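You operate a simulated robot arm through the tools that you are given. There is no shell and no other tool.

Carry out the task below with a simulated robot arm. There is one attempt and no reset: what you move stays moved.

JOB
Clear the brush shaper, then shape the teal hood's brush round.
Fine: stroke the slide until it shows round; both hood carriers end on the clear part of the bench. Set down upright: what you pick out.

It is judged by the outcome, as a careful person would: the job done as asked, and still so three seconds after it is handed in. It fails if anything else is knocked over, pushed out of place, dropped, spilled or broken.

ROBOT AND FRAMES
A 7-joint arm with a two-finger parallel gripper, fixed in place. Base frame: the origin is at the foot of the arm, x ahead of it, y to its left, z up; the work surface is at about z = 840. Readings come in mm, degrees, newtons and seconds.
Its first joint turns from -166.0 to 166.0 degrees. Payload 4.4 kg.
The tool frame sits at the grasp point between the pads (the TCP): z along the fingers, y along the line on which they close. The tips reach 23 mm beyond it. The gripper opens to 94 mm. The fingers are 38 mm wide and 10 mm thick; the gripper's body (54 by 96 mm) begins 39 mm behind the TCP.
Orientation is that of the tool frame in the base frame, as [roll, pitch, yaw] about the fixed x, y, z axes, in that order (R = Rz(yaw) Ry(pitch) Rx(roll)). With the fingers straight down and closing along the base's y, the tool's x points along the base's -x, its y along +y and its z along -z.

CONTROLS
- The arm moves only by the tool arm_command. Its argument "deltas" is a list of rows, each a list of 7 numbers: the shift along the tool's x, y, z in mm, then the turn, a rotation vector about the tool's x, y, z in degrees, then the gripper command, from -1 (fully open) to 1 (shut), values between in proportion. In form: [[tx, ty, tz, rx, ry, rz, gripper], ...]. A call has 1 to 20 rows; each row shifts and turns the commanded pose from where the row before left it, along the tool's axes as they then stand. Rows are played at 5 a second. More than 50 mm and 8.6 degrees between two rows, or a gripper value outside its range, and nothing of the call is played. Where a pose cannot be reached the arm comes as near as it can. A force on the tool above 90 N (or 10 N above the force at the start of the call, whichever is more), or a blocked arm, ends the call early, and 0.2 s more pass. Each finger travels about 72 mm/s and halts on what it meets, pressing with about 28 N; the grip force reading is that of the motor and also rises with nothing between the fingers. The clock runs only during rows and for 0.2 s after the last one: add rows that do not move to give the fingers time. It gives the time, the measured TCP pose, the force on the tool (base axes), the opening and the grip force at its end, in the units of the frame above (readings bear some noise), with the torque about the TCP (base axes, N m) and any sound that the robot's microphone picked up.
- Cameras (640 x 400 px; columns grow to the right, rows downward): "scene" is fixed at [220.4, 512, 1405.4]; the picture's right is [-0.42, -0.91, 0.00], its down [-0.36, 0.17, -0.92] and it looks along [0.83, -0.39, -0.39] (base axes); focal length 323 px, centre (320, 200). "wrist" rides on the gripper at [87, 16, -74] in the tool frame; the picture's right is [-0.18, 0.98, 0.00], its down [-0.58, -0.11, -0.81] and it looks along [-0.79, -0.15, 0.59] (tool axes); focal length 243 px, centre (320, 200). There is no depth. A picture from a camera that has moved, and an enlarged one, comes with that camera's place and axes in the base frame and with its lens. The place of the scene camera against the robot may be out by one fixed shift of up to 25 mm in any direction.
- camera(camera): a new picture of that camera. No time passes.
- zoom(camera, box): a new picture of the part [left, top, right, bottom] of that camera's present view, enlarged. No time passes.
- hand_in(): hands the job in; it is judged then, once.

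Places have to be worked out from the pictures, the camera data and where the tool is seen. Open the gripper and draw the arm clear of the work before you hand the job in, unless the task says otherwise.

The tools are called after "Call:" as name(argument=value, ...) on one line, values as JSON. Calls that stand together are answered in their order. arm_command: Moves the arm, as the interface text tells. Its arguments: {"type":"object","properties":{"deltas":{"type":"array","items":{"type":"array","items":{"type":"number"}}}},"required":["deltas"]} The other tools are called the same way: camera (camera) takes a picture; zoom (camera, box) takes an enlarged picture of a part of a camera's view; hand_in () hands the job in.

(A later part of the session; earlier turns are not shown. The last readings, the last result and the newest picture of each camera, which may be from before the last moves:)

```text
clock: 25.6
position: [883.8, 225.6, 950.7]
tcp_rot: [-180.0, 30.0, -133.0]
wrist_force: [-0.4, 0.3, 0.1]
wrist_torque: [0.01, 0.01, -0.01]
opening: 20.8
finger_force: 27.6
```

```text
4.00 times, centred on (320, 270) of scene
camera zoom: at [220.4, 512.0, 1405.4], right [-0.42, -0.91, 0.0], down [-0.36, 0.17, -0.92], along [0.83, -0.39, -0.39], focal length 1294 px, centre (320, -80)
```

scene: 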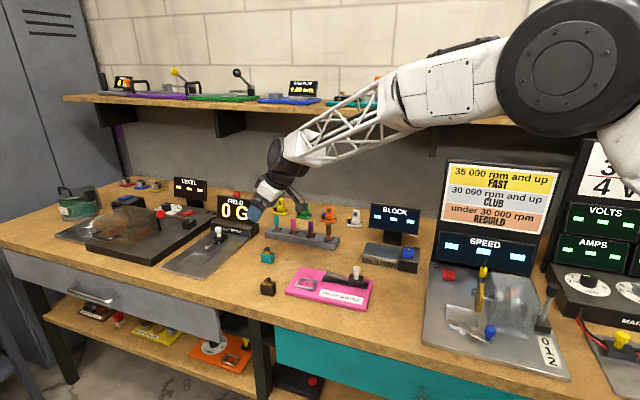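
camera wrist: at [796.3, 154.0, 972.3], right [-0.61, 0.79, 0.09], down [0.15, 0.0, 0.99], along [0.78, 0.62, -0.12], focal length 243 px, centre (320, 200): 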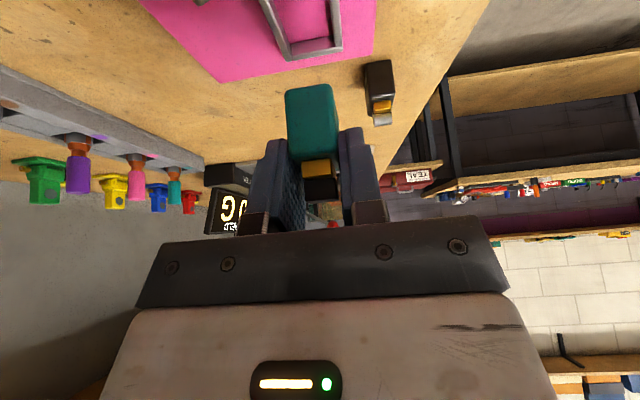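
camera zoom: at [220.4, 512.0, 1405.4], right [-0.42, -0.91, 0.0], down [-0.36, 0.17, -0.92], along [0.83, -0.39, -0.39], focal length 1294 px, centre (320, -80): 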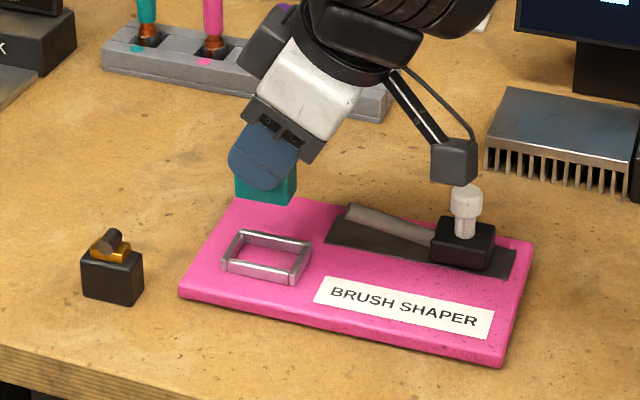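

The holder is nearly aligned; I estimate the hood needs about 1.8 mm less along-bench. I'll lower to just above the rim and recheck.

Call:
arm_command(deltas=[[11.5, 0, 16.5, 0, 0, 0, 1], [10, 0, 17.2, 0, 0, 0, 1], [0, 0, 0, 0, 0, 0, 1], [0, 0, 0, 0, 0, 0, 1]])

Call:
zoom(camera="wrist", box=[220, 0, 420, 125])

Call:
zoom(camera="scene", box=[270, 240, 366, 300])

```text
clock: 26.6
position: [881.9, 220.6, 911.9]
tcp_rot: [180.0, 30.0, -133.0]
wrist_force: [-0.7, -0.7, 0.3]
wrist_torque: [-0.03, -0.03, 0.02]
opening: 21.0
finger_force: 28.0
```

```text
3.20 times, centred on (320, 62) of wrist
camera zoom: at [793.6, 150.2, 932.7], right [-0.61, 0.79, 0.09], down [0.15, 0.0, 0.99], along [0.78, 0.62, -0.12], focal length 776 px, centre (320, 640)
```

zoom: 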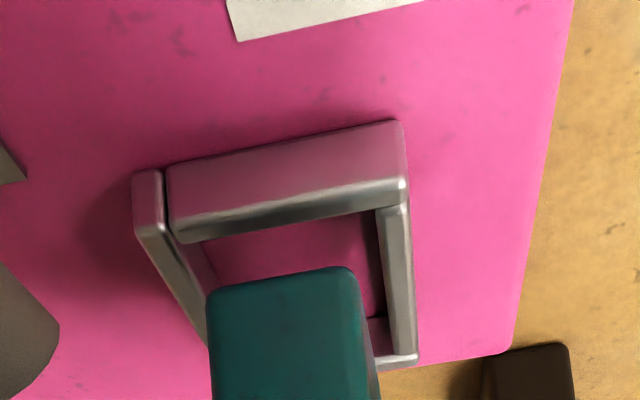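

```text
6.67 times, centred on (318, 270) of scene
camera zoom: at [220.4, 512.0, 1405.4], right [-0.42, -0.91, 0.0], down [-0.36, 0.17, -0.92], along [0.83, -0.39, -0.39], focal length 2156 px, centre (333, -267)
```

zoom: 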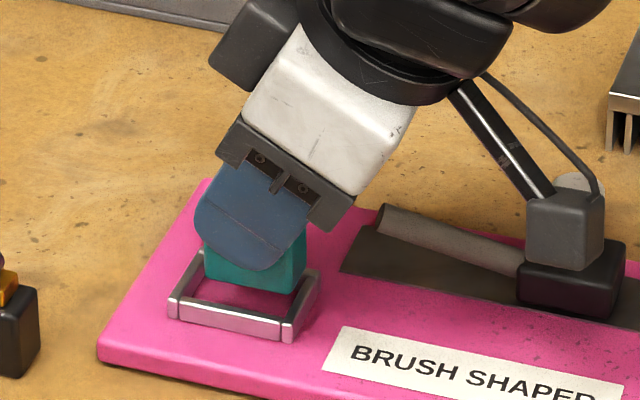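

Images from both cameras show the hood about 3.5 mm short along the bench relative to the holder centre. I'll shift it +3.7 mm along and recheck before lowering.

Call:
arm_command(deltas=[[-3.2, -0.4, 1.85, 0, 0, 0, 1], [0, 0, 0, 0, 0, 0, 1], [0, 0, 0, 0, 0, 0, 1]])

Call:
zoom(camera="wrist", box=[220, 0, 420, 125])

Call:
zoom(camera="scene", box=[270, 240, 366, 300])

```text
clock: 27.4
position: [884.3, 224.6, 912.5]
tcp_rot: [-180.0, 30.0, -133.1]
wrist_force: [-0.6, -1.2, 0.3]
wrist_torque: [0.04, 0.0, 0.01]
opening: 20.8
finger_force: 27.9
```

```text
3.20 times, centred on (320, 62) of wrist
camera zoom: at [796.8, 152.8, 932.9], right [-0.61, 0.79, 0.09], down [0.15, 0.0, 0.99], along [0.78, 0.62, -0.12], focal length 776 px, centre (320, 640)
```

zoom: 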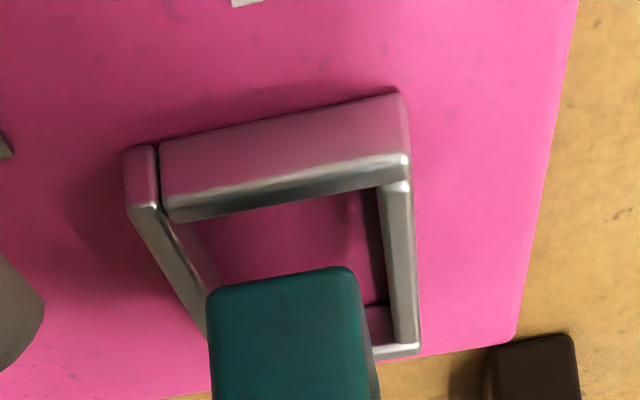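

```text
6.67 times, centred on (318, 270) of scene
camera zoom: at [220.4, 512.0, 1405.4], right [-0.42, -0.91, 0.0], down [-0.36, 0.17, -0.92], along [0.83, -0.39, -0.39], focal length 2156 px, centre (333, -267)
```

zoom: 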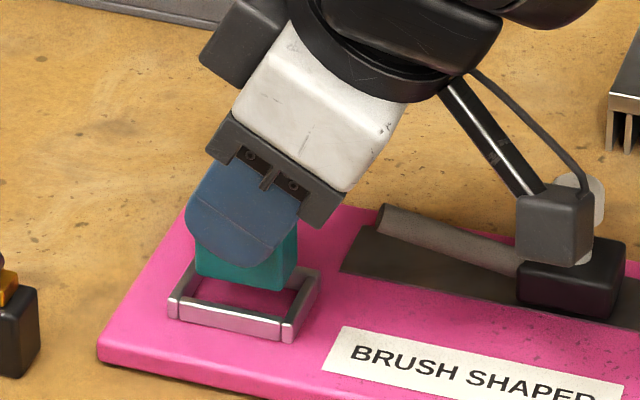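

Now both views agree that the hood is centred over the holder. I'll lower in small steps.

Call:
arm_command(deltas=[[2, 0, 3.46, 0, 0, 0, 1], [2, 0, 3.46, 0, 0, 0, 1], [0, 0, 0, 0, 0, 0, 1]])

Call:
zoom(camera="wrist", box=[220, 0, 420, 125])

Call:
zoom(camera="scene", box=[270, 240, 366, 300])

```text
clock: 28.2
position: [884.1, 223.8, 904.5]
tcp_rot: [180.0, 29.9, -133.1]
wrist_force: [-0.1, -0.5, -0.6]
wrist_torque: [0.03, 0.0, -0.02]
opening: 21.0
finger_force: 27.8
```

```text
3.20 times, centred on (320, 62) of wrist
camera zoom: at [796.9, 152.3, 925.0], right [-0.61, 0.79, 0.09], down [0.15, 0.0, 0.99], along [0.78, 0.62, -0.12], focal length 776 px, centre (320, 640)
```

zoom: 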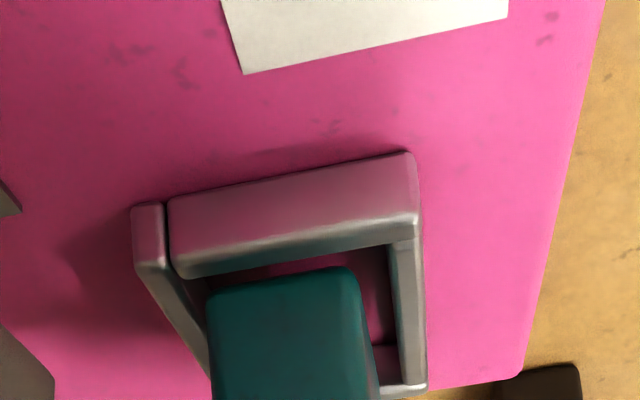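

```text
6.67 times, centred on (318, 270) of scene
camera zoom: at [220.4, 512.0, 1405.4], right [-0.42, -0.91, 0.0], down [-0.36, 0.17, -0.92], along [0.83, -0.39, -0.39], focal length 2156 px, centre (333, -267)
```

zoom: 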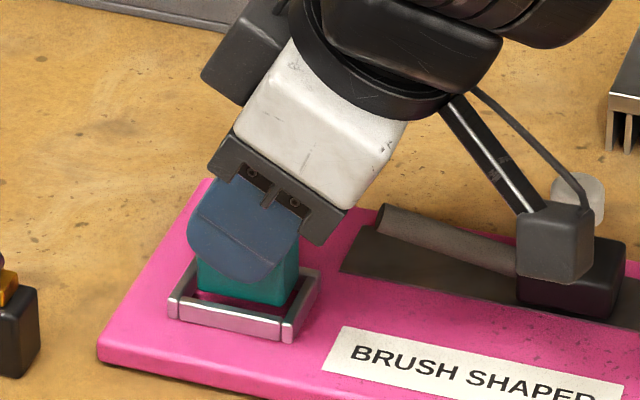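

The hood is about 1 mm off across the holder; I'll nudge +0.9 mm and continue down, watching force.

Call:
arm_command(deltas=[[0, 0.9, 0, 0, 0, 0, 1], [1.25, 0, 2.17, 0, 0, 0, 1], [1.25, 0, 2.17, 0, 0, 0, 1], [0, 0, 0, 0, 0, 0, 1]])

Call:
zoom(camera="wrist", box=[220, 0, 420, 125])

Call:
zoom(camera="scene", box=[270, 240, 366, 300])

```text
clock: 29.2
position: [883.6, 222.0, 897.9]
tcp_rot: [180.0, 30.1, -133.0]
wrist_force: [0.5, 0.7, -0.3]
wrist_torque: [0.01, 0.03, 0.02]
opening: 21.3
finger_force: 28.4
```

```text
3.20 times, centred on (320, 62) of wrist
camera zoom: at [795.7, 153.1, 918.4], right [-0.61, 0.79, 0.09], down [0.15, 0.0, 0.99], along [0.78, 0.62, -0.12], focal length 776 px, centre (320, 640)
```

zoom: 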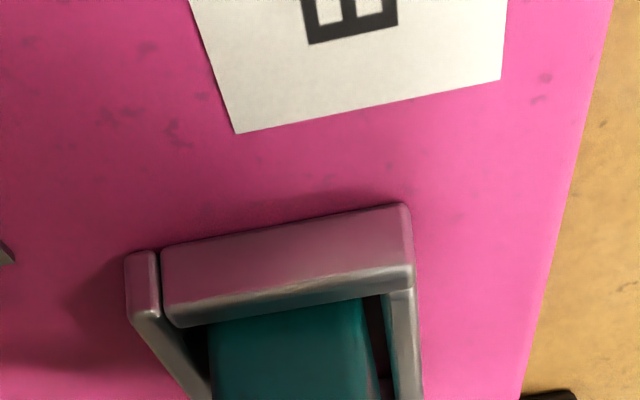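

```text
6.67 times, centred on (318, 270) of scene
camera zoom: at [220.4, 512.0, 1405.4], right [-0.42, -0.91, 0.0], down [-0.36, 0.17, -0.92], along [0.83, -0.39, -0.39], focal length 2156 px, centre (333, -267)
```

zoom: 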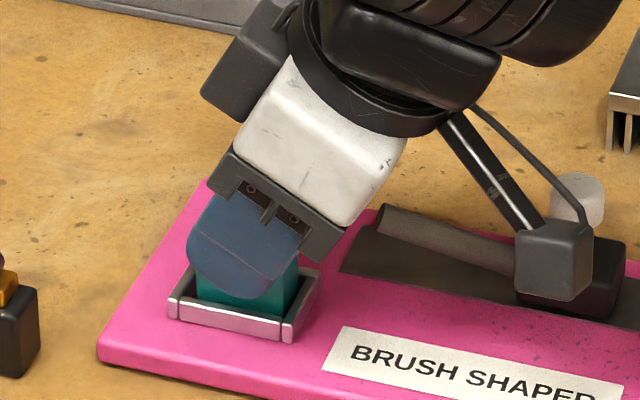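

The hood is inside the rim with no contact force. I'll lower the last few millimetres in 1 mm steps.

Call:
arm_command(deltas=[[0.75, 0, 1.3, 0, 0, 0, 1], [0, 0, 0, 0, 0, 0, 1]])

Call:
arm_command(deltas=[[0.5, 0, 0.87, 0, 0, 0, 1], [0, 0, 0, 0, 0, 0, 1]])

Call:
arm_command(deltas=[[0.5, 0, 0.87, 0, 0, 0, 1], [0, 0, 0, 0, 0, 0, 1]])

```text
clock: 29.8
position: [884.3, 223.4, 896.6]
tcp_rot: [179.9, 29.9, -133.0]
wrist_force: [1.0, 0.4, 0.0]
wrist_torque: [0.0, 0.02, 0.05]
opening: 21.0
finger_force: 28.0
```

```text
clock: 30.4
position: [884.6, 223.1, 896.6]
tcp_rot: [180.0, 30.0, -133.0]
wrist_force: [-0.5, 0.5, 0.2]
wrist_torque: [-0.03, 0.01, 0.01]
opening: 21.0
finger_force: 27.7
```

```text
clock: 31.0
position: [884.8, 224.1, 896.3]
tcp_rot: [180.0, 30.0, -133.0]
wrist_force: [1.0, -0.6, 2.8]
wrist_torque: [0.01, -0.05, 0.02]
opening: 21.2
finger_force: 28.0
```

Fz is starting to rise (2.8 N), so contact is beginning. I'll make one more small step to confirm.

Call:
arm_command(deltas=[[0.4, 0, 0.7, 0, 0, 0, 1], [0, 0, 0, 0, 0, 0, 1]])

Call:
zoom(camera="scene", box=[270, 240, 366, 300])

Call:
camera(camera="wrist")

```text
clock: 31.6
position: [883.8, 224.1, 895.6]
tcp_rot: [-180.0, 30.2, -133.0]
wrist_force: [1.9, -1.8, 9.9]
wrist_torque: [-0.01, -0.1, -0.03]
opening: 21.3
finger_force: 27.3
```

```text
6.67 times, centred on (318, 270) of scene
camera zoom: at [220.4, 512.0, 1405.4], right [-0.42, -0.91, 0.0], down [-0.36, 0.17, -0.92], along [0.83, -0.39, -0.39], focal length 2156 px, centre (333, -267)
```

zoom: 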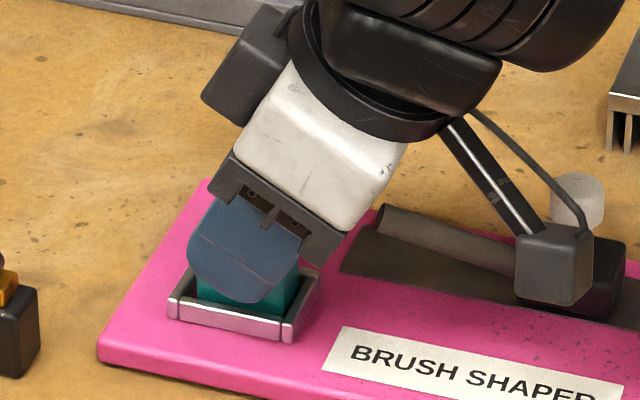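

```text
taken
camera wrist: at [795.7, 152.9, 916.2], right [-0.61, 0.79, 0.09], down [0.15, 0.0, 0.99], along [0.78, 0.62, -0.11], focal length 243 px, centre (320, 200)
```

wrist: 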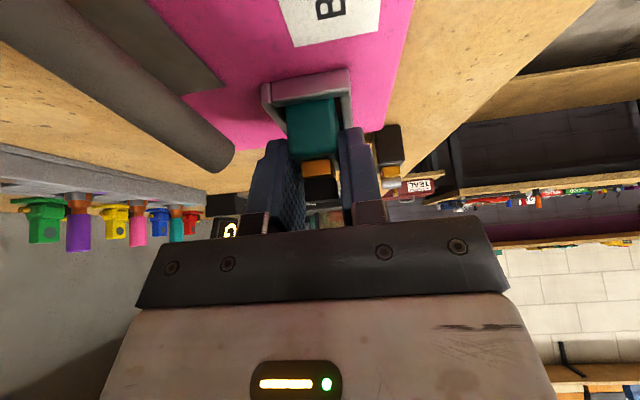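

Seated with 9.9 N. I'll release with a small opening (the rod end is near the back finger) and rise vertically.

Call:
arm_command(deltas=[[-0.3, 0, -0.5, 0, 0, 0, 1], [0, 0, 0, 0, 0, 0, 0.5], [0, 0, 0, 0, 0, 0, 0.4], [0, 0, 0, 0, 0, 0, 0.36], [0, 0, 0, 0, 0, 0, 0.36], [-5, 0, -8.66, 0, 0, 0, 0.36], [-10, 0, -17.3, 0, 0, 0, 0.36], [-20, 0, -34.6, 0, 0, 0, 0.36], [-20, 0, -34.6, 0, 0, 0, 0.36], [0, 0, 0, 0, 0, 0, 0.36]])

Call:
zoom(camera="scene", box=[260, 230, 388, 310])

Call:
camera(camera="wrist")

```text
clock: 33.8
position: [885.4, 223.3, 1003.5]
tcp_rot: [179.9, 30.1, -133.0]
wrist_force: [0.6, 0.3, -0.2]
wrist_torque: [-0.02, 0.02, -0.04]
opening: 30.1
finger_force: 0.1
```

```text
5.00 times, centred on (324, 270) of scene
camera zoom: at [220.4, 512.0, 1405.4], right [-0.42, -0.91, 0.0], down [-0.36, 0.17, -0.92], along [0.83, -0.39, -0.39], focal length 1617 px, centre (300, -150)
```

zoom: 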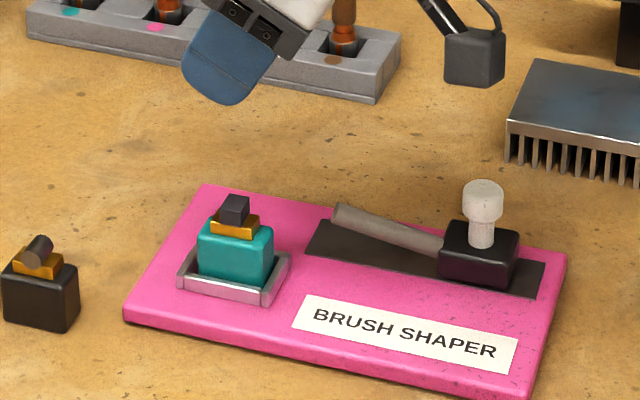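

```text
taken
camera wrist: at [796.5, 152.5, 1024.6], right [-0.61, 0.79, 0.09], down [0.15, 0.0, 0.99], along [0.78, 0.62, -0.12], focal length 243 px, centre (320, 200)
```

wrist: 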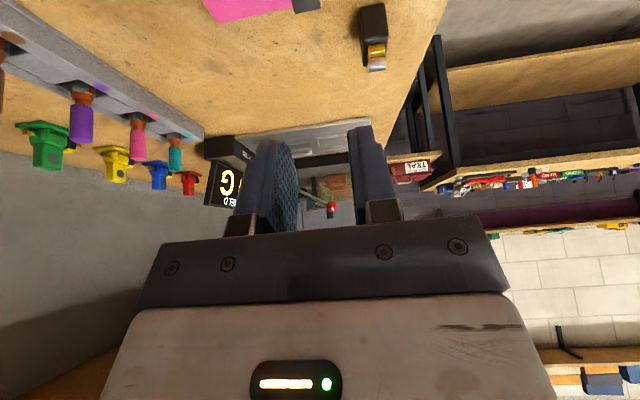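

The teal hood is seated upright in the holder. Next I'll straighten the tool and move to view the slide knob.

Call:
arm_command(deltas=[[0, 0, 0, 0, 7.5, 0, 0.36], [0, 0, 0, 0, 7.5, 0, 0.36], [0, 0, 0, 0, 7.5, 0, 0.36], [0, 0, 0, 0, 7.5, 0, 0.36], [41, -9, 0, 0, 0, 0, 0], [41, -9, 0, 0, 0, 0, 0], [41, -9, 0, 0, 0, 0, 0], [41, -9, 10, 0, 0, 0, 0], [0, 0, 0, 0, 0, 0, 0], [0, 0, 0, 0, 0, 0, 0]])

Call:
camera(camera="wrist")

Call:
zoom(camera="wrist", box=[200, 40, 440, 190])

Call:
camera(camera="scene")

Call:
zoom(camera="scene", box=[260, 230, 388, 310])

```text
clock: 36.0
position: [798.3, 77.1, 996.6]
tcp_rot: [180.0, 0.0, -133.0]
wrist_force: [0.1, -0.4, 0.6]
wrist_torque: [0.0, -0.03, 0.02]
opening: 47.2
finger_force: 0.1
```

```text
taken
camera wrist: at [727.6, 25.7, 1070.8], right [-0.59, 0.81, 0.0], down [0.48, 0.35, 0.81], along [0.65, 0.48, -0.59], focal length 243 px, centre (320, 200)
```

wrist: 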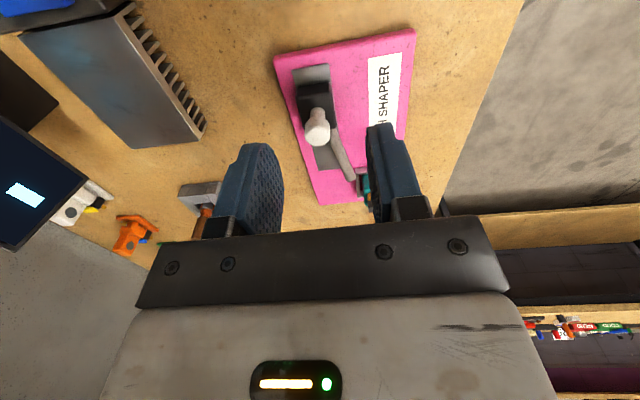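

```text
2.67 times, centred on (320, 115) of wrist
camera zoom: at [727.6, 25.7, 1070.8], right [-0.59, 0.81, 0.0], down [0.48, 0.35, 0.81], along [0.65, 0.48, -0.59], focal length 647 px, centre (320, 427)
```

zoom: 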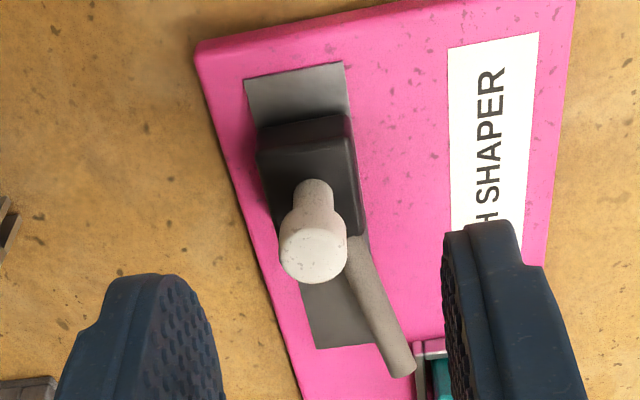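

```text
taken
```

scene: 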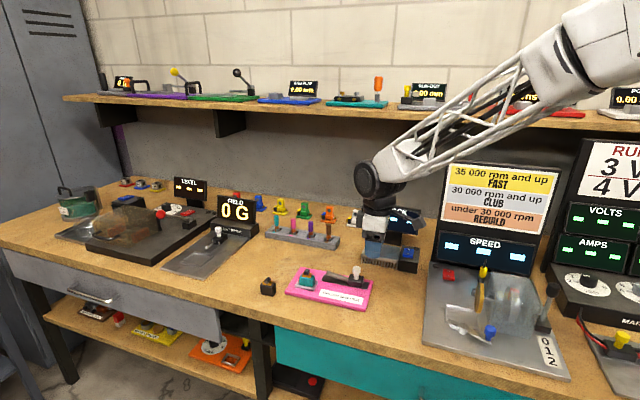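

```text
5.00 times, centred on (324, 270) of scene
camera zoom: at [220.4, 512.0, 1405.4], right [-0.42, -0.91, 0.0], down [-0.36, 0.17, -0.92], along [0.83, -0.39, -0.39], focal length 1617 px, centre (300, -150)
```

zoom: 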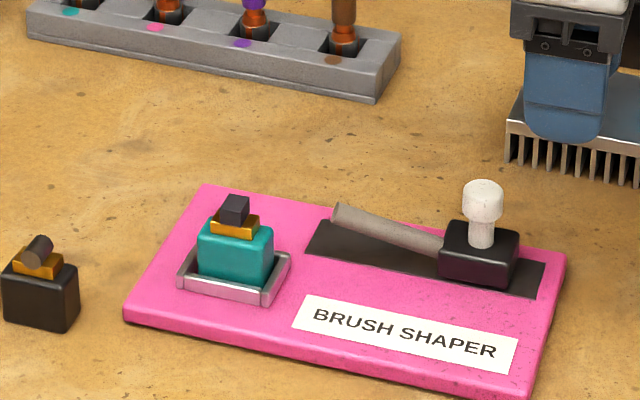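

From this view: the block spans S≈626–663 and the knob head (≈22 mm diameter) tops out at z≈903. The slot allows about 75 mm of travel toward the holder. I'll move above the knob and descend to straddle its head.

Call:
arm_command(deltas=[[-22.5, -5.5, 20, 0, 0, 0, 0], [-22.5, -5.5, 25, 0, 0, 0, 0], [0, 0, 20, 0, 0, 0, 0], [0, 0, 10, 0, 0, 0, 0], [0, 0, 0, 0, 0, 0, 0], [0, 0, 0, 0, 0, 0, 0]])

Call:
camera(camera="wrist")

Call:
zoom(camera="scene", box=[280, 230, 408, 310])

```text
clock: 37.4
position: [837.2, 105.0, 919.9]
tcp_rot: [179.9, 0.1, -132.9]
wrist_force: [0.2, 0.0, 0.9]
wrist_torque: [0.01, -0.01, 0.01]
opening: 47.1
finger_force: 0.1
```

```text
taken
camera wrist: at [766.6, 52.5, 994.3], right [-0.59, 0.8, 0.0], down [0.48, 0.35, 0.81], along [0.65, 0.48, -0.59], focal length 243 px, centre (320, 200)
```

wrist: 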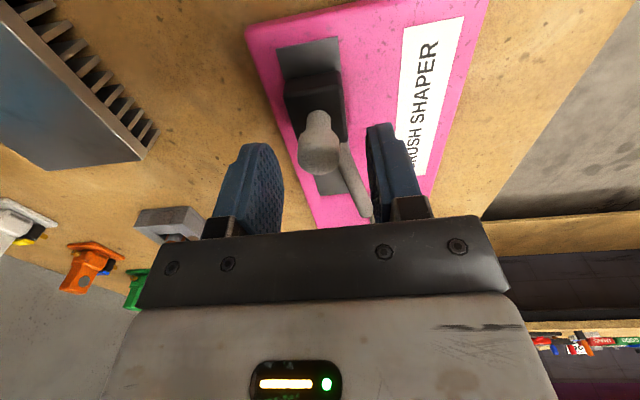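

```text
5.00 times, centred on (344, 270) of scene
camera zoom: at [220.4, 512.0, 1405.4], right [-0.42, -0.91, 0.0], down [-0.36, 0.17, -0.92], along [0.83, -0.39, -0.39], focal length 1617 px, centre (200, -150)
```

zoom: 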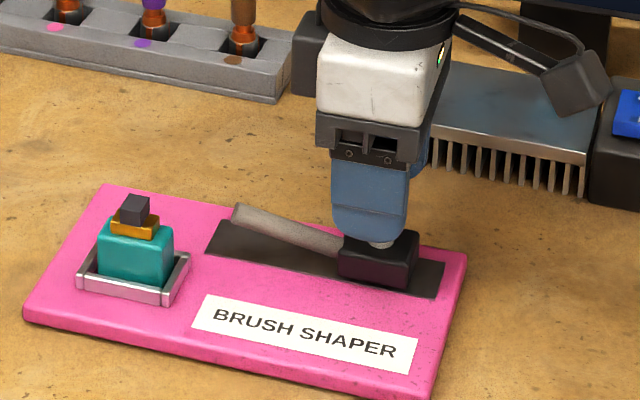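

The knob is centred between the fingers. I'll lower 7 mm and close on the head.

Call:
arm_command(deltas=[[1, 0, 7, 0, 0, 0, 0.2], [0, 0, 0, 0, 0, 0, 0.35], [0, 0, 0, 0, 0, 0, 0.5], [0, 0, 0, 0, 0, 0, 0.65], [0, 0, 0, 0, 0, 0, 1], [0, 0, 0, 0, 0, 0, 1], [0, 0, 0, 0, 0, 0, 1]])

Call:
camera(camera="wrist")

Call:
zoom(camera="scene", box=[280, 230, 408, 310])

```text
clock: 39.0
position: [836.0, 103.2, 913.7]
tcp_rot: [-180.0, 0.0, -133.0]
wrist_force: [4.2, -4.9, 0.5]
wrist_torque: [0.08, -0.15, -0.21]
opening: 20.8
finger_force: 28.0
```

```text
taken
camera wrist: at [765.7, 51.4, 986.9], right [-0.59, 0.81, 0.0], down [0.48, 0.35, 0.81], along [0.65, 0.48, -0.59], focal length 243 px, centre (320, 200)
```

wrist: 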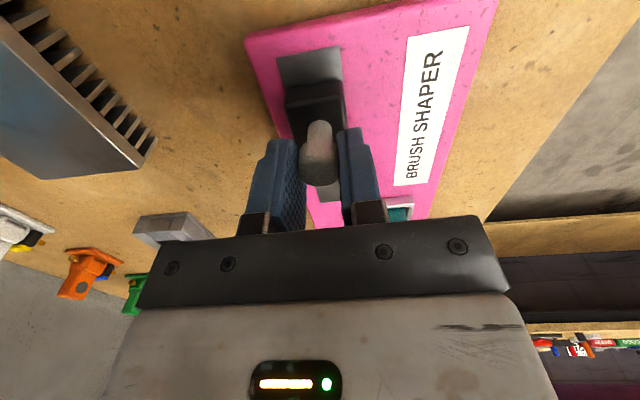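

```text
5.00 times, centred on (344, 270) of scene
camera zoom: at [220.4, 512.0, 1405.4], right [-0.42, -0.91, 0.0], down [-0.36, 0.17, -0.92], along [0.83, -0.39, -0.39], focal length 1617 px, centre (200, -150)
```

zoom: 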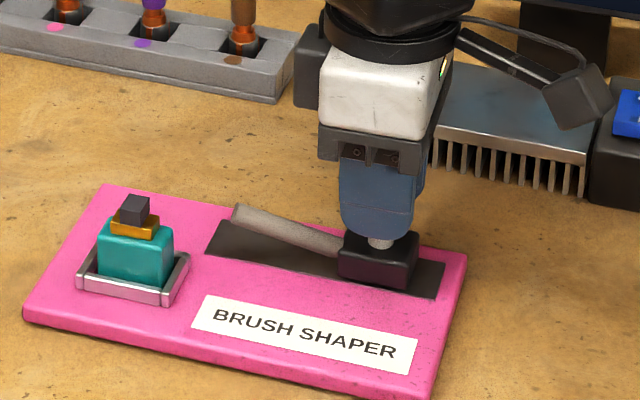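

The knob is gripped with a slight side load, which I'll relieve. Then I'll push the slide 10 mm toward the holder and check forces.

Call:
arm_command(deltas=[[0, -0.8, 0, 0, 0, 0, 1], [-3, 0, 0, 0, 0, 0, 1], [-3, 0, 0, 0, 0, 0, 1], [-4, 0, 0, 0, 0, 0, 1], [0, 0, 0, 0, 0, 0, 1]])

Call:
zoom(camera="scene", box=[280, 230, 408, 310])

```text
clock: 40.2
position: [843.6, 111.3, 913.8]
tcp_rot: [-179.9, 0.0, -133.0]
wrist_force: [-11.5, 10.9, 21.2]
wrist_torque: [-0.11, 0.37, -0.03]
opening: 20.7
finger_force: 28.4
```

```text
5.00 times, centred on (344, 270) of scene
camera zoom: at [220.4, 512.0, 1405.4], right [-0.42, -0.91, 0.0], down [-0.36, 0.17, -0.92], along [0.83, -0.39, -0.39], focal length 1617 px, centre (200, -150)
```

zoom: 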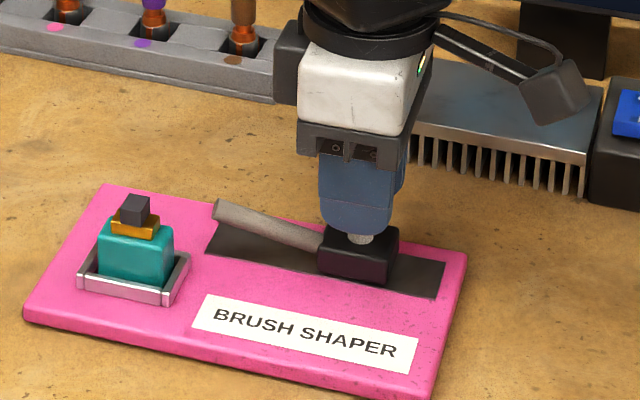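

The slide moves freely along, but side force (+16 N) and vertical force (+21 N) built up. I'll relieve those with small corrections before continuing.

Call:
arm_command(deltas=[[0, 0.8, -1, 0, 0, 0, 1], [0, 0, 0, 0, 0, 0, 1]])

Call:
arm_command(deltas=[[-3, 0, 0, 0, 0, 0, 1], [-3, 0, 0, 0, 0, 0, 1], [0, 0, 0, 0, 0, 0, 1]])

```text
clock: 40.8
position: [843.9, 110.9, 912.1]
tcp_rot: [-180.0, 0.0, -133.0]
wrist_force: [2.3, -3.1, -0.8]
wrist_torque: [0.45, -0.52, -0.07]
opening: 20.7
finger_force: 27.6
```

```text
clock: 41.6
position: [847.3, 115.0, 912.6]
tcp_rot: [180.0, 0.0, -133.0]
wrist_force: [3.2, -5.5, 0.1]
wrist_torque: [-0.3, 0.22, -0.18]
opening: 20.9
finger_force: 27.9
```

The forces are small now. I'll continue the stroke toward the holder in moderate steps, monitoring forces.

Call:
arm_command(deltas=[[-5, -0.2, 0, 0, 0, 0, 1], [-5, 0, 0, 0, 0, 0, 1], [-5, 0, 0, 0, 0, 0, 1], [0, 0, 0, 0, 0, 0, 1]])

Call:
arm_command(deltas=[[-5, 0, 0, 0, 0, 0, 1], [-5, 0, 0, 0, 0, 0, 1], [-5, 0, 0, 0, 0, 0, 1], [0, 0, 0, 0, 0, 0, 1]])

Call:
zoom(camera="scene", box=[280, 230, 408, 310])

```text
clock: 42.6
position: [857.7, 125.4, 913.2]
tcp_rot: [180.0, 0.0, -133.0]
wrist_force: [-1.4, -0.5, 0.0]
wrist_torque: [-0.41, 0.47, 0.01]
opening: 20.8
finger_force: 28.1
```

```text
clock: 43.6
position: [867.5, 136.6, 913.3]
tcp_rot: [-179.9, 0.0, -133.0]
wrist_force: [-1.7, -1.7, -0.8]
wrist_torque: [0.58, -0.5, 0.04]
opening: 20.9
finger_force: 28.2
```

```text
5.00 times, centred on (344, 270) of scene
camera zoom: at [220.4, 512.0, 1405.4], right [-0.42, -0.91, 0.0], down [-0.36, 0.17, -0.92], along [0.83, -0.39, -0.39], focal length 1617 px, centre (200, -150)
```

zoom: 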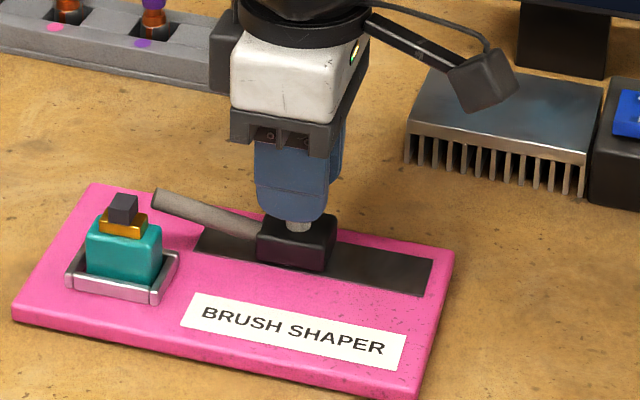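

The plate itself has shifted a few mm toward the left (it is not fixed), apparently during the faster steps. I'll press down lightly on the knob to hold the plate and move much more slowly from here, checking the plate's position in the picture.

Call:
arm_command(deltas=[[0, 0, 0.9, 0, 0, 0, 1], [0, 0, 0, 0, 0, 0, 1]])

Call:
arm_command(deltas=[[-1.5, 0, 0, 0, 0, 0, 1], [-1.5, 0, 0, 0, 0, 0, 1], [-1.5, 0, 0, 0, 0, 0, 1], [-1.5, 0, 0, 0, 0, 0, 1], [-1.5, 0, 0, 0, 0, 0, 1], [0, 0, 0, 0, 0, 0, 1]])

Call:
zoom(camera="scene", box=[280, 230, 408, 310])

```text
clock: 44.2
position: [867.0, 136.9, 912.7]
tcp_rot: [-179.9, 0.0, -133.0]
wrist_force: [4.6, -6.8, 3.6]
wrist_torque: [-0.58, 0.43, 0.1]
opening: 20.8
finger_force: 28.1
```

```text
clock: 45.6
position: [873.4, 142.6, 913.1]
tcp_rot: [180.0, 0.0, -133.0]
wrist_force: [-0.1, -1.5, 17.0]
wrist_torque: [0.35, -0.3, 0.04]
opening: 20.8
finger_force: 27.7
```

```text
5.00 times, centred on (344, 270) of scene
camera zoom: at [220.4, 512.0, 1405.4], right [-0.42, -0.91, 0.0], down [-0.36, 0.17, -0.92], along [0.83, -0.39, -0.39], focal length 1617 px, centre (200, -150)
```

zoom: 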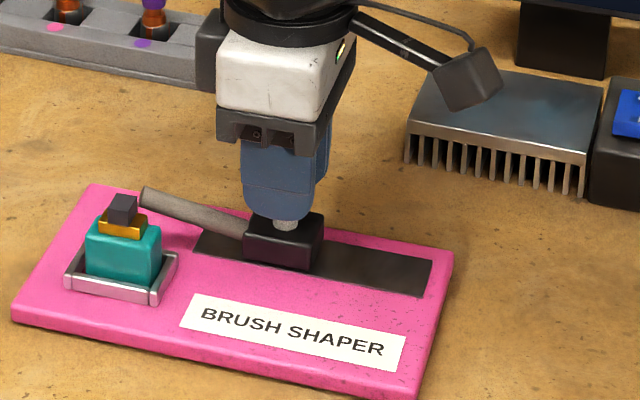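

With about 17 N of downward press the plate stays put while the slide moves. I'll continue slowly.

Call:
arm_command(deltas=[[-1.5, 0, 0, 0, 0, 0, 1], [-1.5, 0, 0, 0, 0, 0, 1], [-1.5, 0, 0, 0, 0, 0, 1], [-1.5, 0, 0, 0, 0, 0, 1], [-1.5, 0, 0, 0, 0, 0, 1], [0, 0, 0, 0, 0, 0, 1]])

Call:
zoom(camera="scene", box=[280, 230, 408, 310])

Call:
camera(camera="wrist")

```text
clock: 47.0
position: [878.1, 149.6, 911.8]
tcp_rot: [180.0, 0.0, -133.0]
wrist_force: [-7.4, -6.4, 2.6]
wrist_torque: [-0.4, 0.41, 0.11]
opening: 20.9
finger_force: 28.1
```

```text
5.00 times, centred on (344, 270) of scene
camera zoom: at [220.4, 512.0, 1405.4], right [-0.42, -0.91, 0.0], down [-0.36, 0.17, -0.92], along [0.83, -0.39, -0.39], focal length 1617 px, centre (200, -150)
```

zoom: 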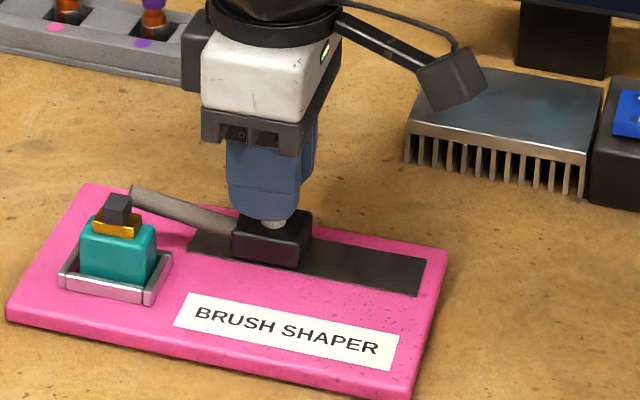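

```text
taken
camera wrist: at [807.4, 97.0, 985.5], right [-0.59, 0.8, 0.0], down [0.48, 0.35, 0.81], along [0.65, 0.48, -0.59], focal length 243 px, centre (320, 200)
```

wrist: 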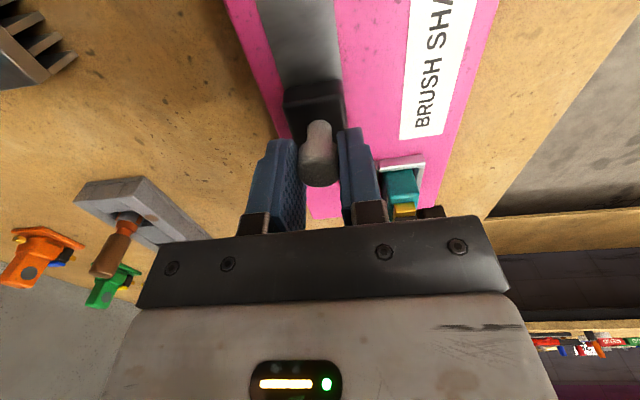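

The force along the slide rose to about 10 N and the plate nudged a bit, so the slide is likely at its end stop with the rod at the brush. I'll back off slightly and inspect the brush.

Call:
arm_command(deltas=[[1, 0, 0, 0, 0, 0, 1], [1.5, 0, 0, 0, 0, 0, 1], [0, 0, 0, 0, 0, 0, 1]])

Call:
zoom(camera="scene", box=[275, 255, 339, 295])

Call:
zoom(camera="scene", box=[280, 230, 408, 310])

```text
clock: 47.8
position: [875.5, 146.5, 911.6]
tcp_rot: [-180.0, -0.2, -133.0]
wrist_force: [-0.7, -2.7, 0.6]
wrist_torque: [-0.11, -0.29, 0.02]
opening: 21.1
finger_force: 28.0
```

```text
10.00 times, centred on (307, 275) of scene
camera zoom: at [220.4, 512.0, 1405.4], right [-0.42, -0.91, 0.0], down [-0.36, 0.17, -0.92], along [0.83, -0.39, -0.39], focal length 3234 px, centre (450, -550)
```

zoom: 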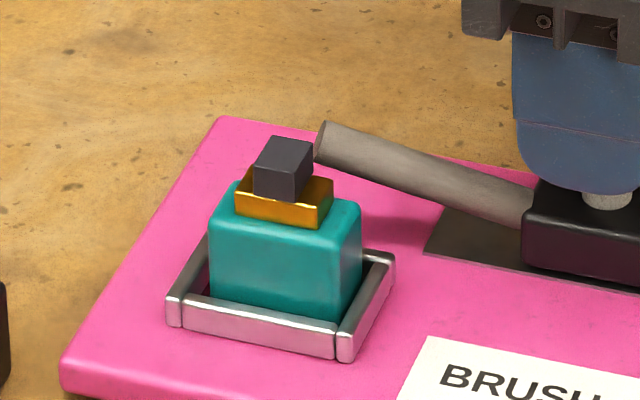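

```text
5.00 times, centred on (344, 270) of scene
camera zoom: at [220.4, 512.0, 1405.4], right [-0.42, -0.91, 0.0], down [-0.36, 0.17, -0.92], along [0.83, -0.39, -0.39], focal length 1617 px, centre (200, -150)
```

zoom: 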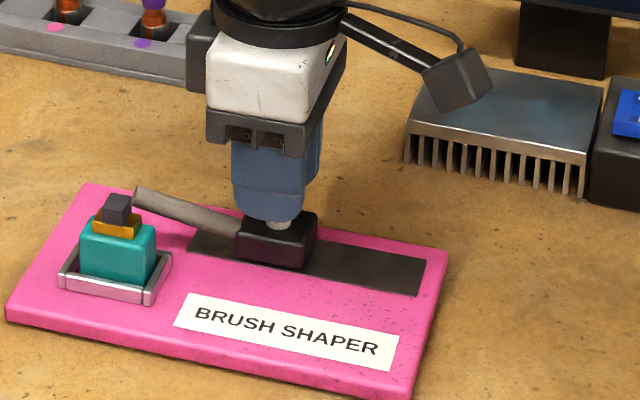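

The brush is still square, so the stroke probably needs to go fully out and back. I'll draw the slide back, which should also bring the plate toward its original place.

Call:
arm_command(deltas=[[2, 0, 0, 0, 0, 0, 1], [2, 0, 0, 0, 0, 0, 1], [2, 0, 0, 0, 0, 0, 1], [2, 0, 0, 0, 0, 0, 1], [2, 0, 0, 0, 0, 0, 1], [2, 0, 0, 0, 0, 0, 1], [2, 0, 0, 0, 0, 0, 1], [2, 0, 0, 0, 0, 0, 1], [2, 0, 0, 0, 0, 0, 1], [2, 0, 0, 0, 0, 0, 1], [0, 0, 0, 0, 0, 0, 1]])

Call:
zoom(camera="scene", box=[280, 230, 408, 310])

```text
clock: 50.2
position: [861.5, 131.9, 913.0]
tcp_rot: [180.0, 0.0, -133.1]
wrist_force: [0.7, -2.1, 0.2]
wrist_torque: [0.07, -0.09, -0.07]
opening: 20.8
finger_force: 28.2
```

```text
5.00 times, centred on (344, 270) of scene
camera zoom: at [220.4, 512.0, 1405.4], right [-0.42, -0.91, 0.0], down [-0.36, 0.17, -0.92], along [0.83, -0.39, -0.39], focal length 1617 px, centre (200, -150)
```

zoom: 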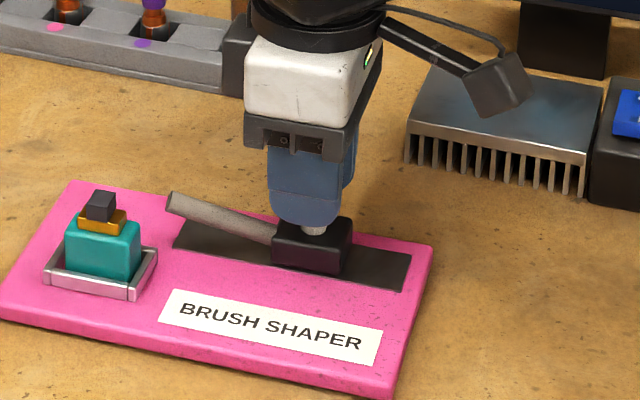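

Unexpectedly, the plate crept further left while I drew the slide back, suggesting a return spring pushes the plate when there is no downward load. I'll press down first and then continue the return slowly.

Call:
arm_command(deltas=[[0, 0, 1.5, 0, 0, 0, 1], [0, 0, 0, 0, 0, 0, 1]])

Call:
zoom(camera="scene", box=[265, 230, 393, 310])

```text
clock: 50.8
position: [863.2, 133.1, 911.1]
tcp_rot: [-179.9, 0.1, -133.0]
wrist_force: [-2.4, -0.5, 1.2]
wrist_torque: [-0.35, 0.45, 0.03]
opening: 21.1
finger_force: 28.7
```

```text
5.00 times, centred on (329, 270) of scene
camera zoom: at [220.4, 512.0, 1405.4], right [-0.42, -0.91, 0.0], down [-0.36, 0.17, -0.92], along [0.83, -0.39, -0.39], focal length 1617 px, centre (275, -150)
```

zoom: 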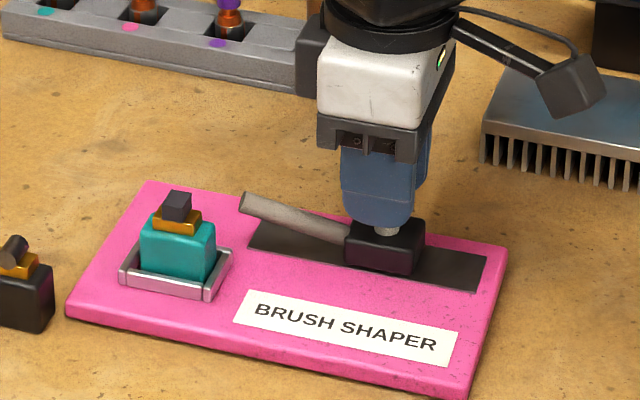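

The readings suggest that my rigid grip on the knob is rocking and walking the plate (pitch torque up to ±0.5 N·m). I'll release the knob and see whether the slide stays where it is.

Call:
arm_command(deltas=[[0, 0, 0, 0, 0, 0, 0.5], [0, 0, 0, 0, 0, 0, 0.4], [0, 0, 0, 0, 0, 0, 0.3], [0, 0, 0, 0, 0, 0, 0.2], [0, 0, 0, 0, 0, 0, 0.2]])

Call:
zoom(camera="scene", box=[265, 230, 393, 310])

Call:
camera(camera="wrist")

```text
clock: 52.0
position: [863.2, 133.1, 910.8]
tcp_rot: [-180.0, 0.1, -133.0]
wrist_force: [-1.0, -1.0, 0.3]
wrist_torque: [0.01, -0.01, 0.05]
opening: 37.8
finger_force: 0.1
```

```text
5.00 times, centred on (329, 270) of scene
camera zoom: at [220.4, 512.0, 1405.4], right [-0.42, -0.91, 0.0], down [-0.36, 0.17, -0.92], along [0.83, -0.39, -0.39], focal length 1617 px, centre (275, -150)
```

zoom: 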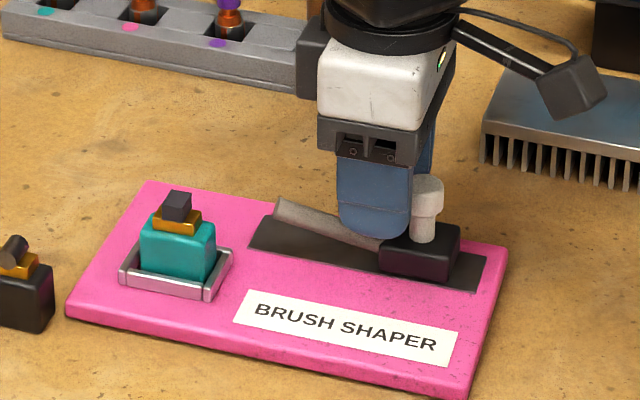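

```text
taken
camera wrist: at [792.3, 80.8, 985.0], right [-0.59, 0.8, 0.0], down [0.48, 0.35, 0.81], along [0.65, 0.48, -0.59], focal length 243 px, centre (320, 200)
```

wrist: 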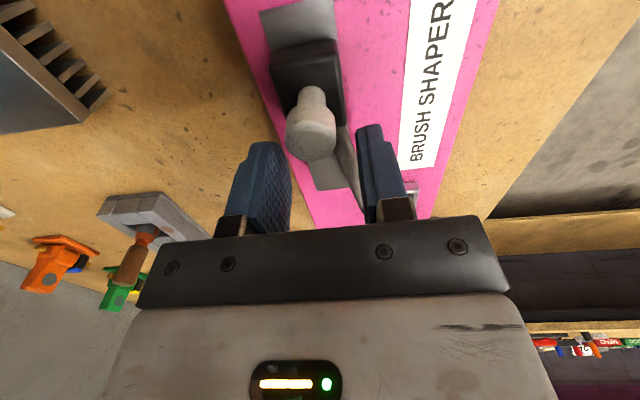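

On release the slide sprang back to its start by itself and the plate stayed still. So it is a spring-return slide. I'll check the brush and the plate's present position closely.

Call:
zoom(camera="scene", box=[265, 255, 329, 295])

Call:
arm_command(deltas=[[0, 0, -25, 0, 0, 0, 0.2], [0, 0, -35, 0, 0, 0, 0], [20, 0, -20, 0, 0, 0, 0], [45, 0, 0, 0, 0, 0, 0], [0, 0, 0, 0, 0, 0, 0], [0, 0, 0, 0, 0, 0, 0]])

Call:
camera(camera="wrist")

Call:
zoom(camera="wrist", box=[220, 0, 460, 225])

Call:
zoom(camera="scene", box=[265, 230, 393, 310])

```text
10.00 times, centred on (297, 275) of scene
camera zoom: at [220.4, 512.0, 1405.4], right [-0.42, -0.91, 0.0], down [-0.36, 0.17, -0.92], along [0.83, -0.39, -0.39], focal length 3234 px, centre (550, -550)
```

zoom: 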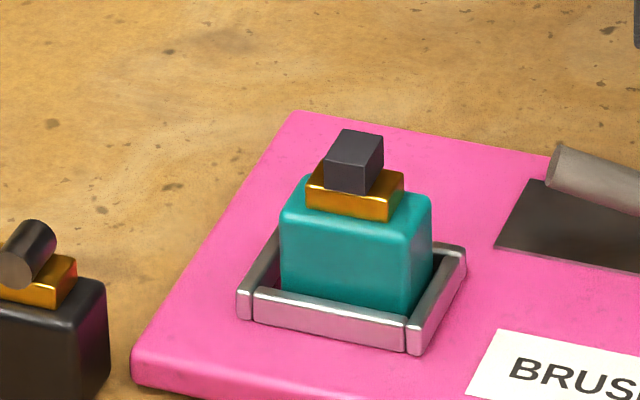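

```text
clock: 53.4
position: [817.0, 84.3, 988.6]
tcp_rot: [180.0, 0.0, -132.9]
wrist_force: [-0.2, -0.2, 0.0]
wrist_torque: [0.0, 0.02, -0.01]
opening: 47.2
finger_force: 0.1
```

```text
taken
camera wrist: at [745.6, 33.2, 1062.6], right [-0.59, 0.81, 0.0], down [0.48, 0.35, 0.81], along [0.65, 0.48, -0.59], focal length 243 px, centre (320, 200)
```

wrist: 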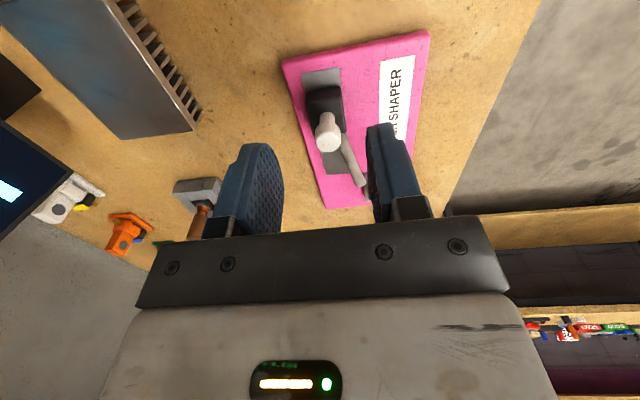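

```text
1.78 times, centred on (340, 112) of wrist
camera zoom: at [745.6, 33.2, 1062.6], right [-0.59, 0.81, 0.0], down [0.48, 0.35, 0.81], along [0.65, 0.48, -0.59], focal length 431 px, centre (284, 356)
```

zoom: 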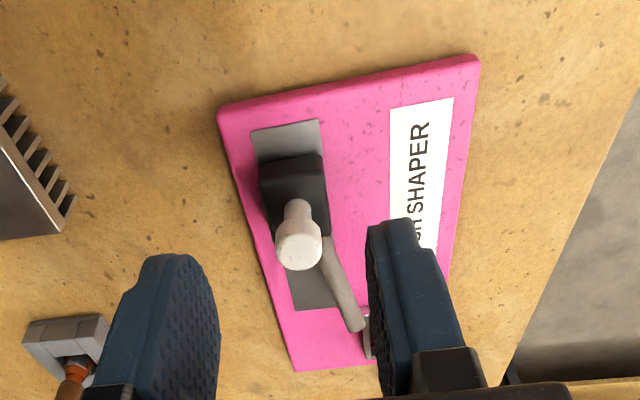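

```text
5.00 times, centred on (329, 270) of scene
camera zoom: at [220.4, 512.0, 1405.4], right [-0.42, -0.91, 0.0], down [-0.36, 0.17, -0.92], along [0.83, -0.39, -0.39], focal length 1617 px, centre (275, -150)
```

zoom: 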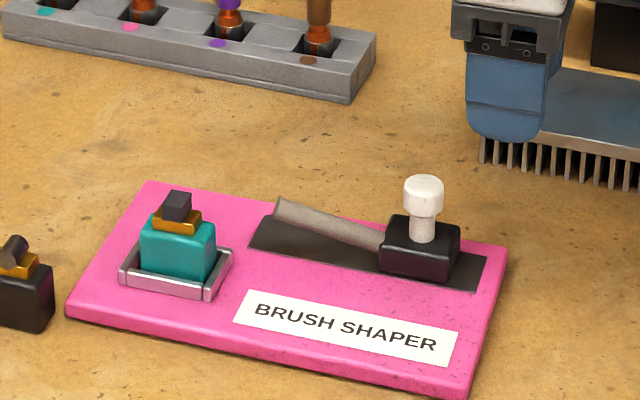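

The plate is displaced about 14.5 mm along the bench with no rotation; the brush is still square. I'll now straddle the slide block itself (flat sides, a stiffer hold), starting with a hover above it.

Call:
arm_command(deltas=[[-18.3, -1.2, 20, 0, 0, 0, -0.28], [-18.3, -1.2, 25, 0, 0, 0, -0.28], [0, 0, 14, 0, 0, 0, -0.28], [0, 0, 0, 0, 0, 0, -0.28], [0, 0, 0, 0, 0, 0, -0.28]])

Call:
zoom(camera="wrist", box=[200, 20, 440, 220])

Call:
zoom(camera="scene", box=[265, 230, 393, 310])

```text
clock: 54.6
position: [844.3, 110.2, 929.6]
tcp_rot: [-180.0, 0.0, -133.0]
wrist_force: [0.3, -0.4, 0.9]
wrist_torque: [0.02, 0.02, 0.04]
opening: 60.2
finger_force: 0.1
```

```text
2.00 times, centred on (320, 120) of wrist
camera zoom: at [774.0, 57.6, 1003.9], right [-0.59, 0.81, 0.0], down [0.48, 0.35, 0.81], along [0.65, 0.48, -0.59], focal length 485 px, centre (320, 360)
```

zoom: 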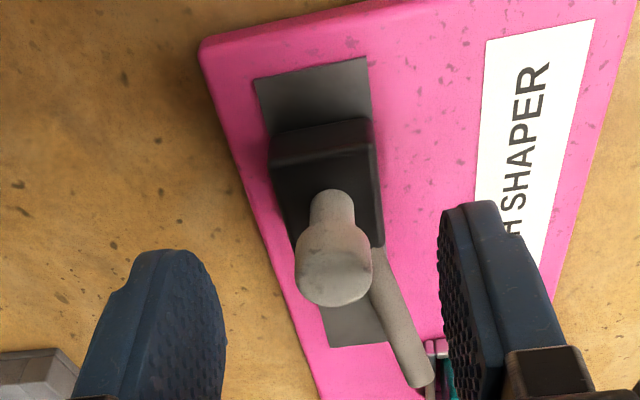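

```text
5.00 times, centred on (329, 270) of scene
camera zoom: at [220.4, 512.0, 1405.4], right [-0.42, -0.91, 0.0], down [-0.36, 0.17, -0.92], along [0.83, -0.39, -0.39], focal length 1617 px, centre (275, -150)
```

zoom: 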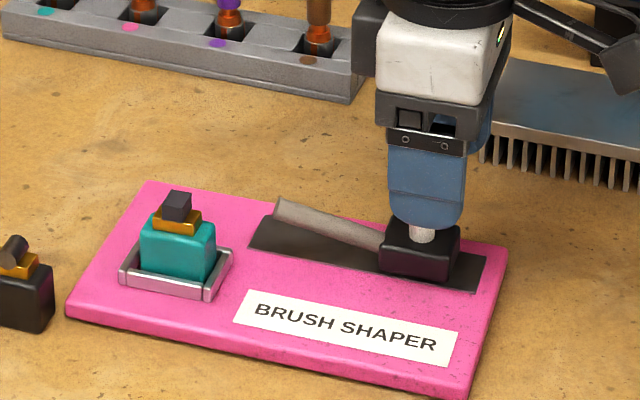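

The block is about +2.2 mm across and +6 mm ahead of the TCP, which gives the wanted clearance from the rod. I'll shift across, descend beside the block and close on its flat sides.

Call:
arm_command(deltas=[[0, 2.2, 10, 0, 0, 0, -0.28], [0, 0, 18, 0, 0, 0, -0.28], [0, 0, 12, 0, 0, 0, -0.1], [0, 0, 6, 0, 0, 0, 0.0], [0, 0, 0, 0, 0, 0, 0.0]])

Call:
zoom(camera="wrist", box=[200, 20, 440, 220])

Call:
zoom(camera="scene", box=[265, 230, 393, 310])

```text
clock: 55.8
position: [842.4, 111.4, 885.8]
tcp_rot: [180.0, 0.1, -133.1]
wrist_force: [0.5, 0.2, -0.6]
wrist_torque: [-0.02, -0.03, -0.03]
opening: 47.1
finger_force: 0.1
```

```text
2.00 times, centred on (320, 120) of wrist
camera zoom: at [772.7, 58.5, 959.7], right [-0.59, 0.8, 0.0], down [0.48, 0.35, 0.81], along [0.65, 0.48, -0.59], focal length 485 px, centre (320, 360)
```

zoom: 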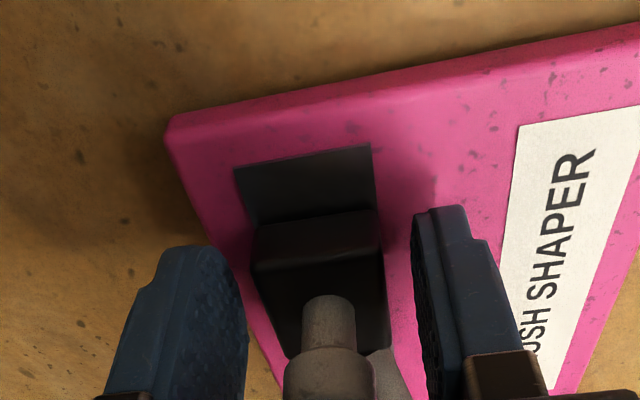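

```text
5.00 times, centred on (329, 270) of scene
camera zoom: at [220.4, 512.0, 1405.4], right [-0.42, -0.91, 0.0], down [-0.36, 0.17, -0.92], along [0.83, -0.39, -0.39], focal length 1617 px, centre (275, -150)
```

zoom: 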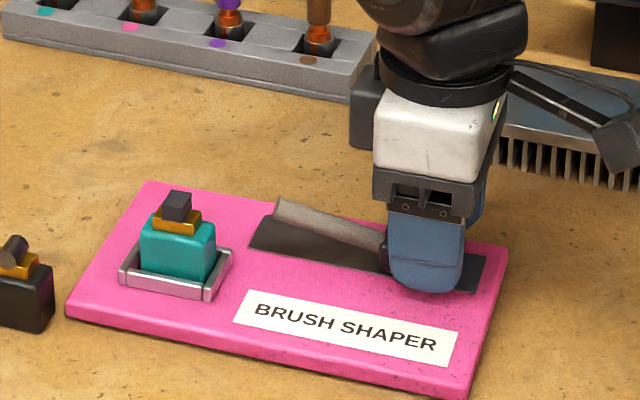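

The fingers straddle the block evenly. I'll go down 3 mm and close gently onto the sides.

Call:
arm_command(deltas=[[0, 0, 2.5, 0, 0, 0, 0.1], [0, 0, 0, 0, 0, 0, 0.2], [0, 0, 0, 0, 0, 0, 0.27], [0, 0, 0, 0, 0, 0, 0.35], [0, 0, 0, 0, 0, 0, 0.6], [0, 0, 0, 0, 0, 0, 0.6]])

Call:
zoom(camera="scene", box=[265, 230, 393, 310])

```text
clock: 57.2
position: [843.5, 111.5, 881.8]
tcp_rot: [179.9, 0.0, -133.0]
wrist_force: [-0.7, -0.5, 1.5]
wrist_torque: [-0.06, 0.03, 0.53]
opening: 32.7
finger_force: 27.6
```

```text
5.00 times, centred on (329, 270) of scene
camera zoom: at [220.4, 512.0, 1405.4], right [-0.42, -0.91, 0.0], down [-0.36, 0.17, -0.92], along [0.83, -0.39, -0.39], focal length 1617 px, centre (275, -150)
```

zoom: 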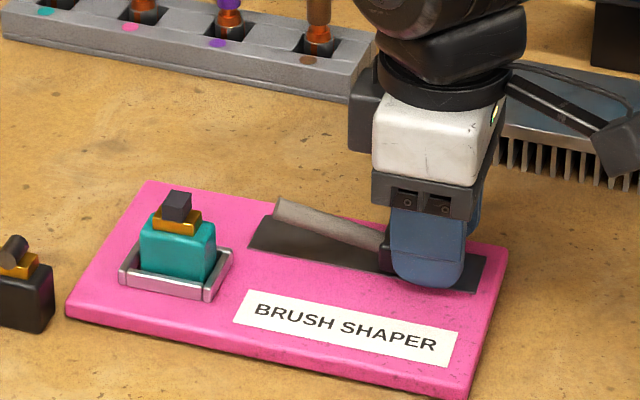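

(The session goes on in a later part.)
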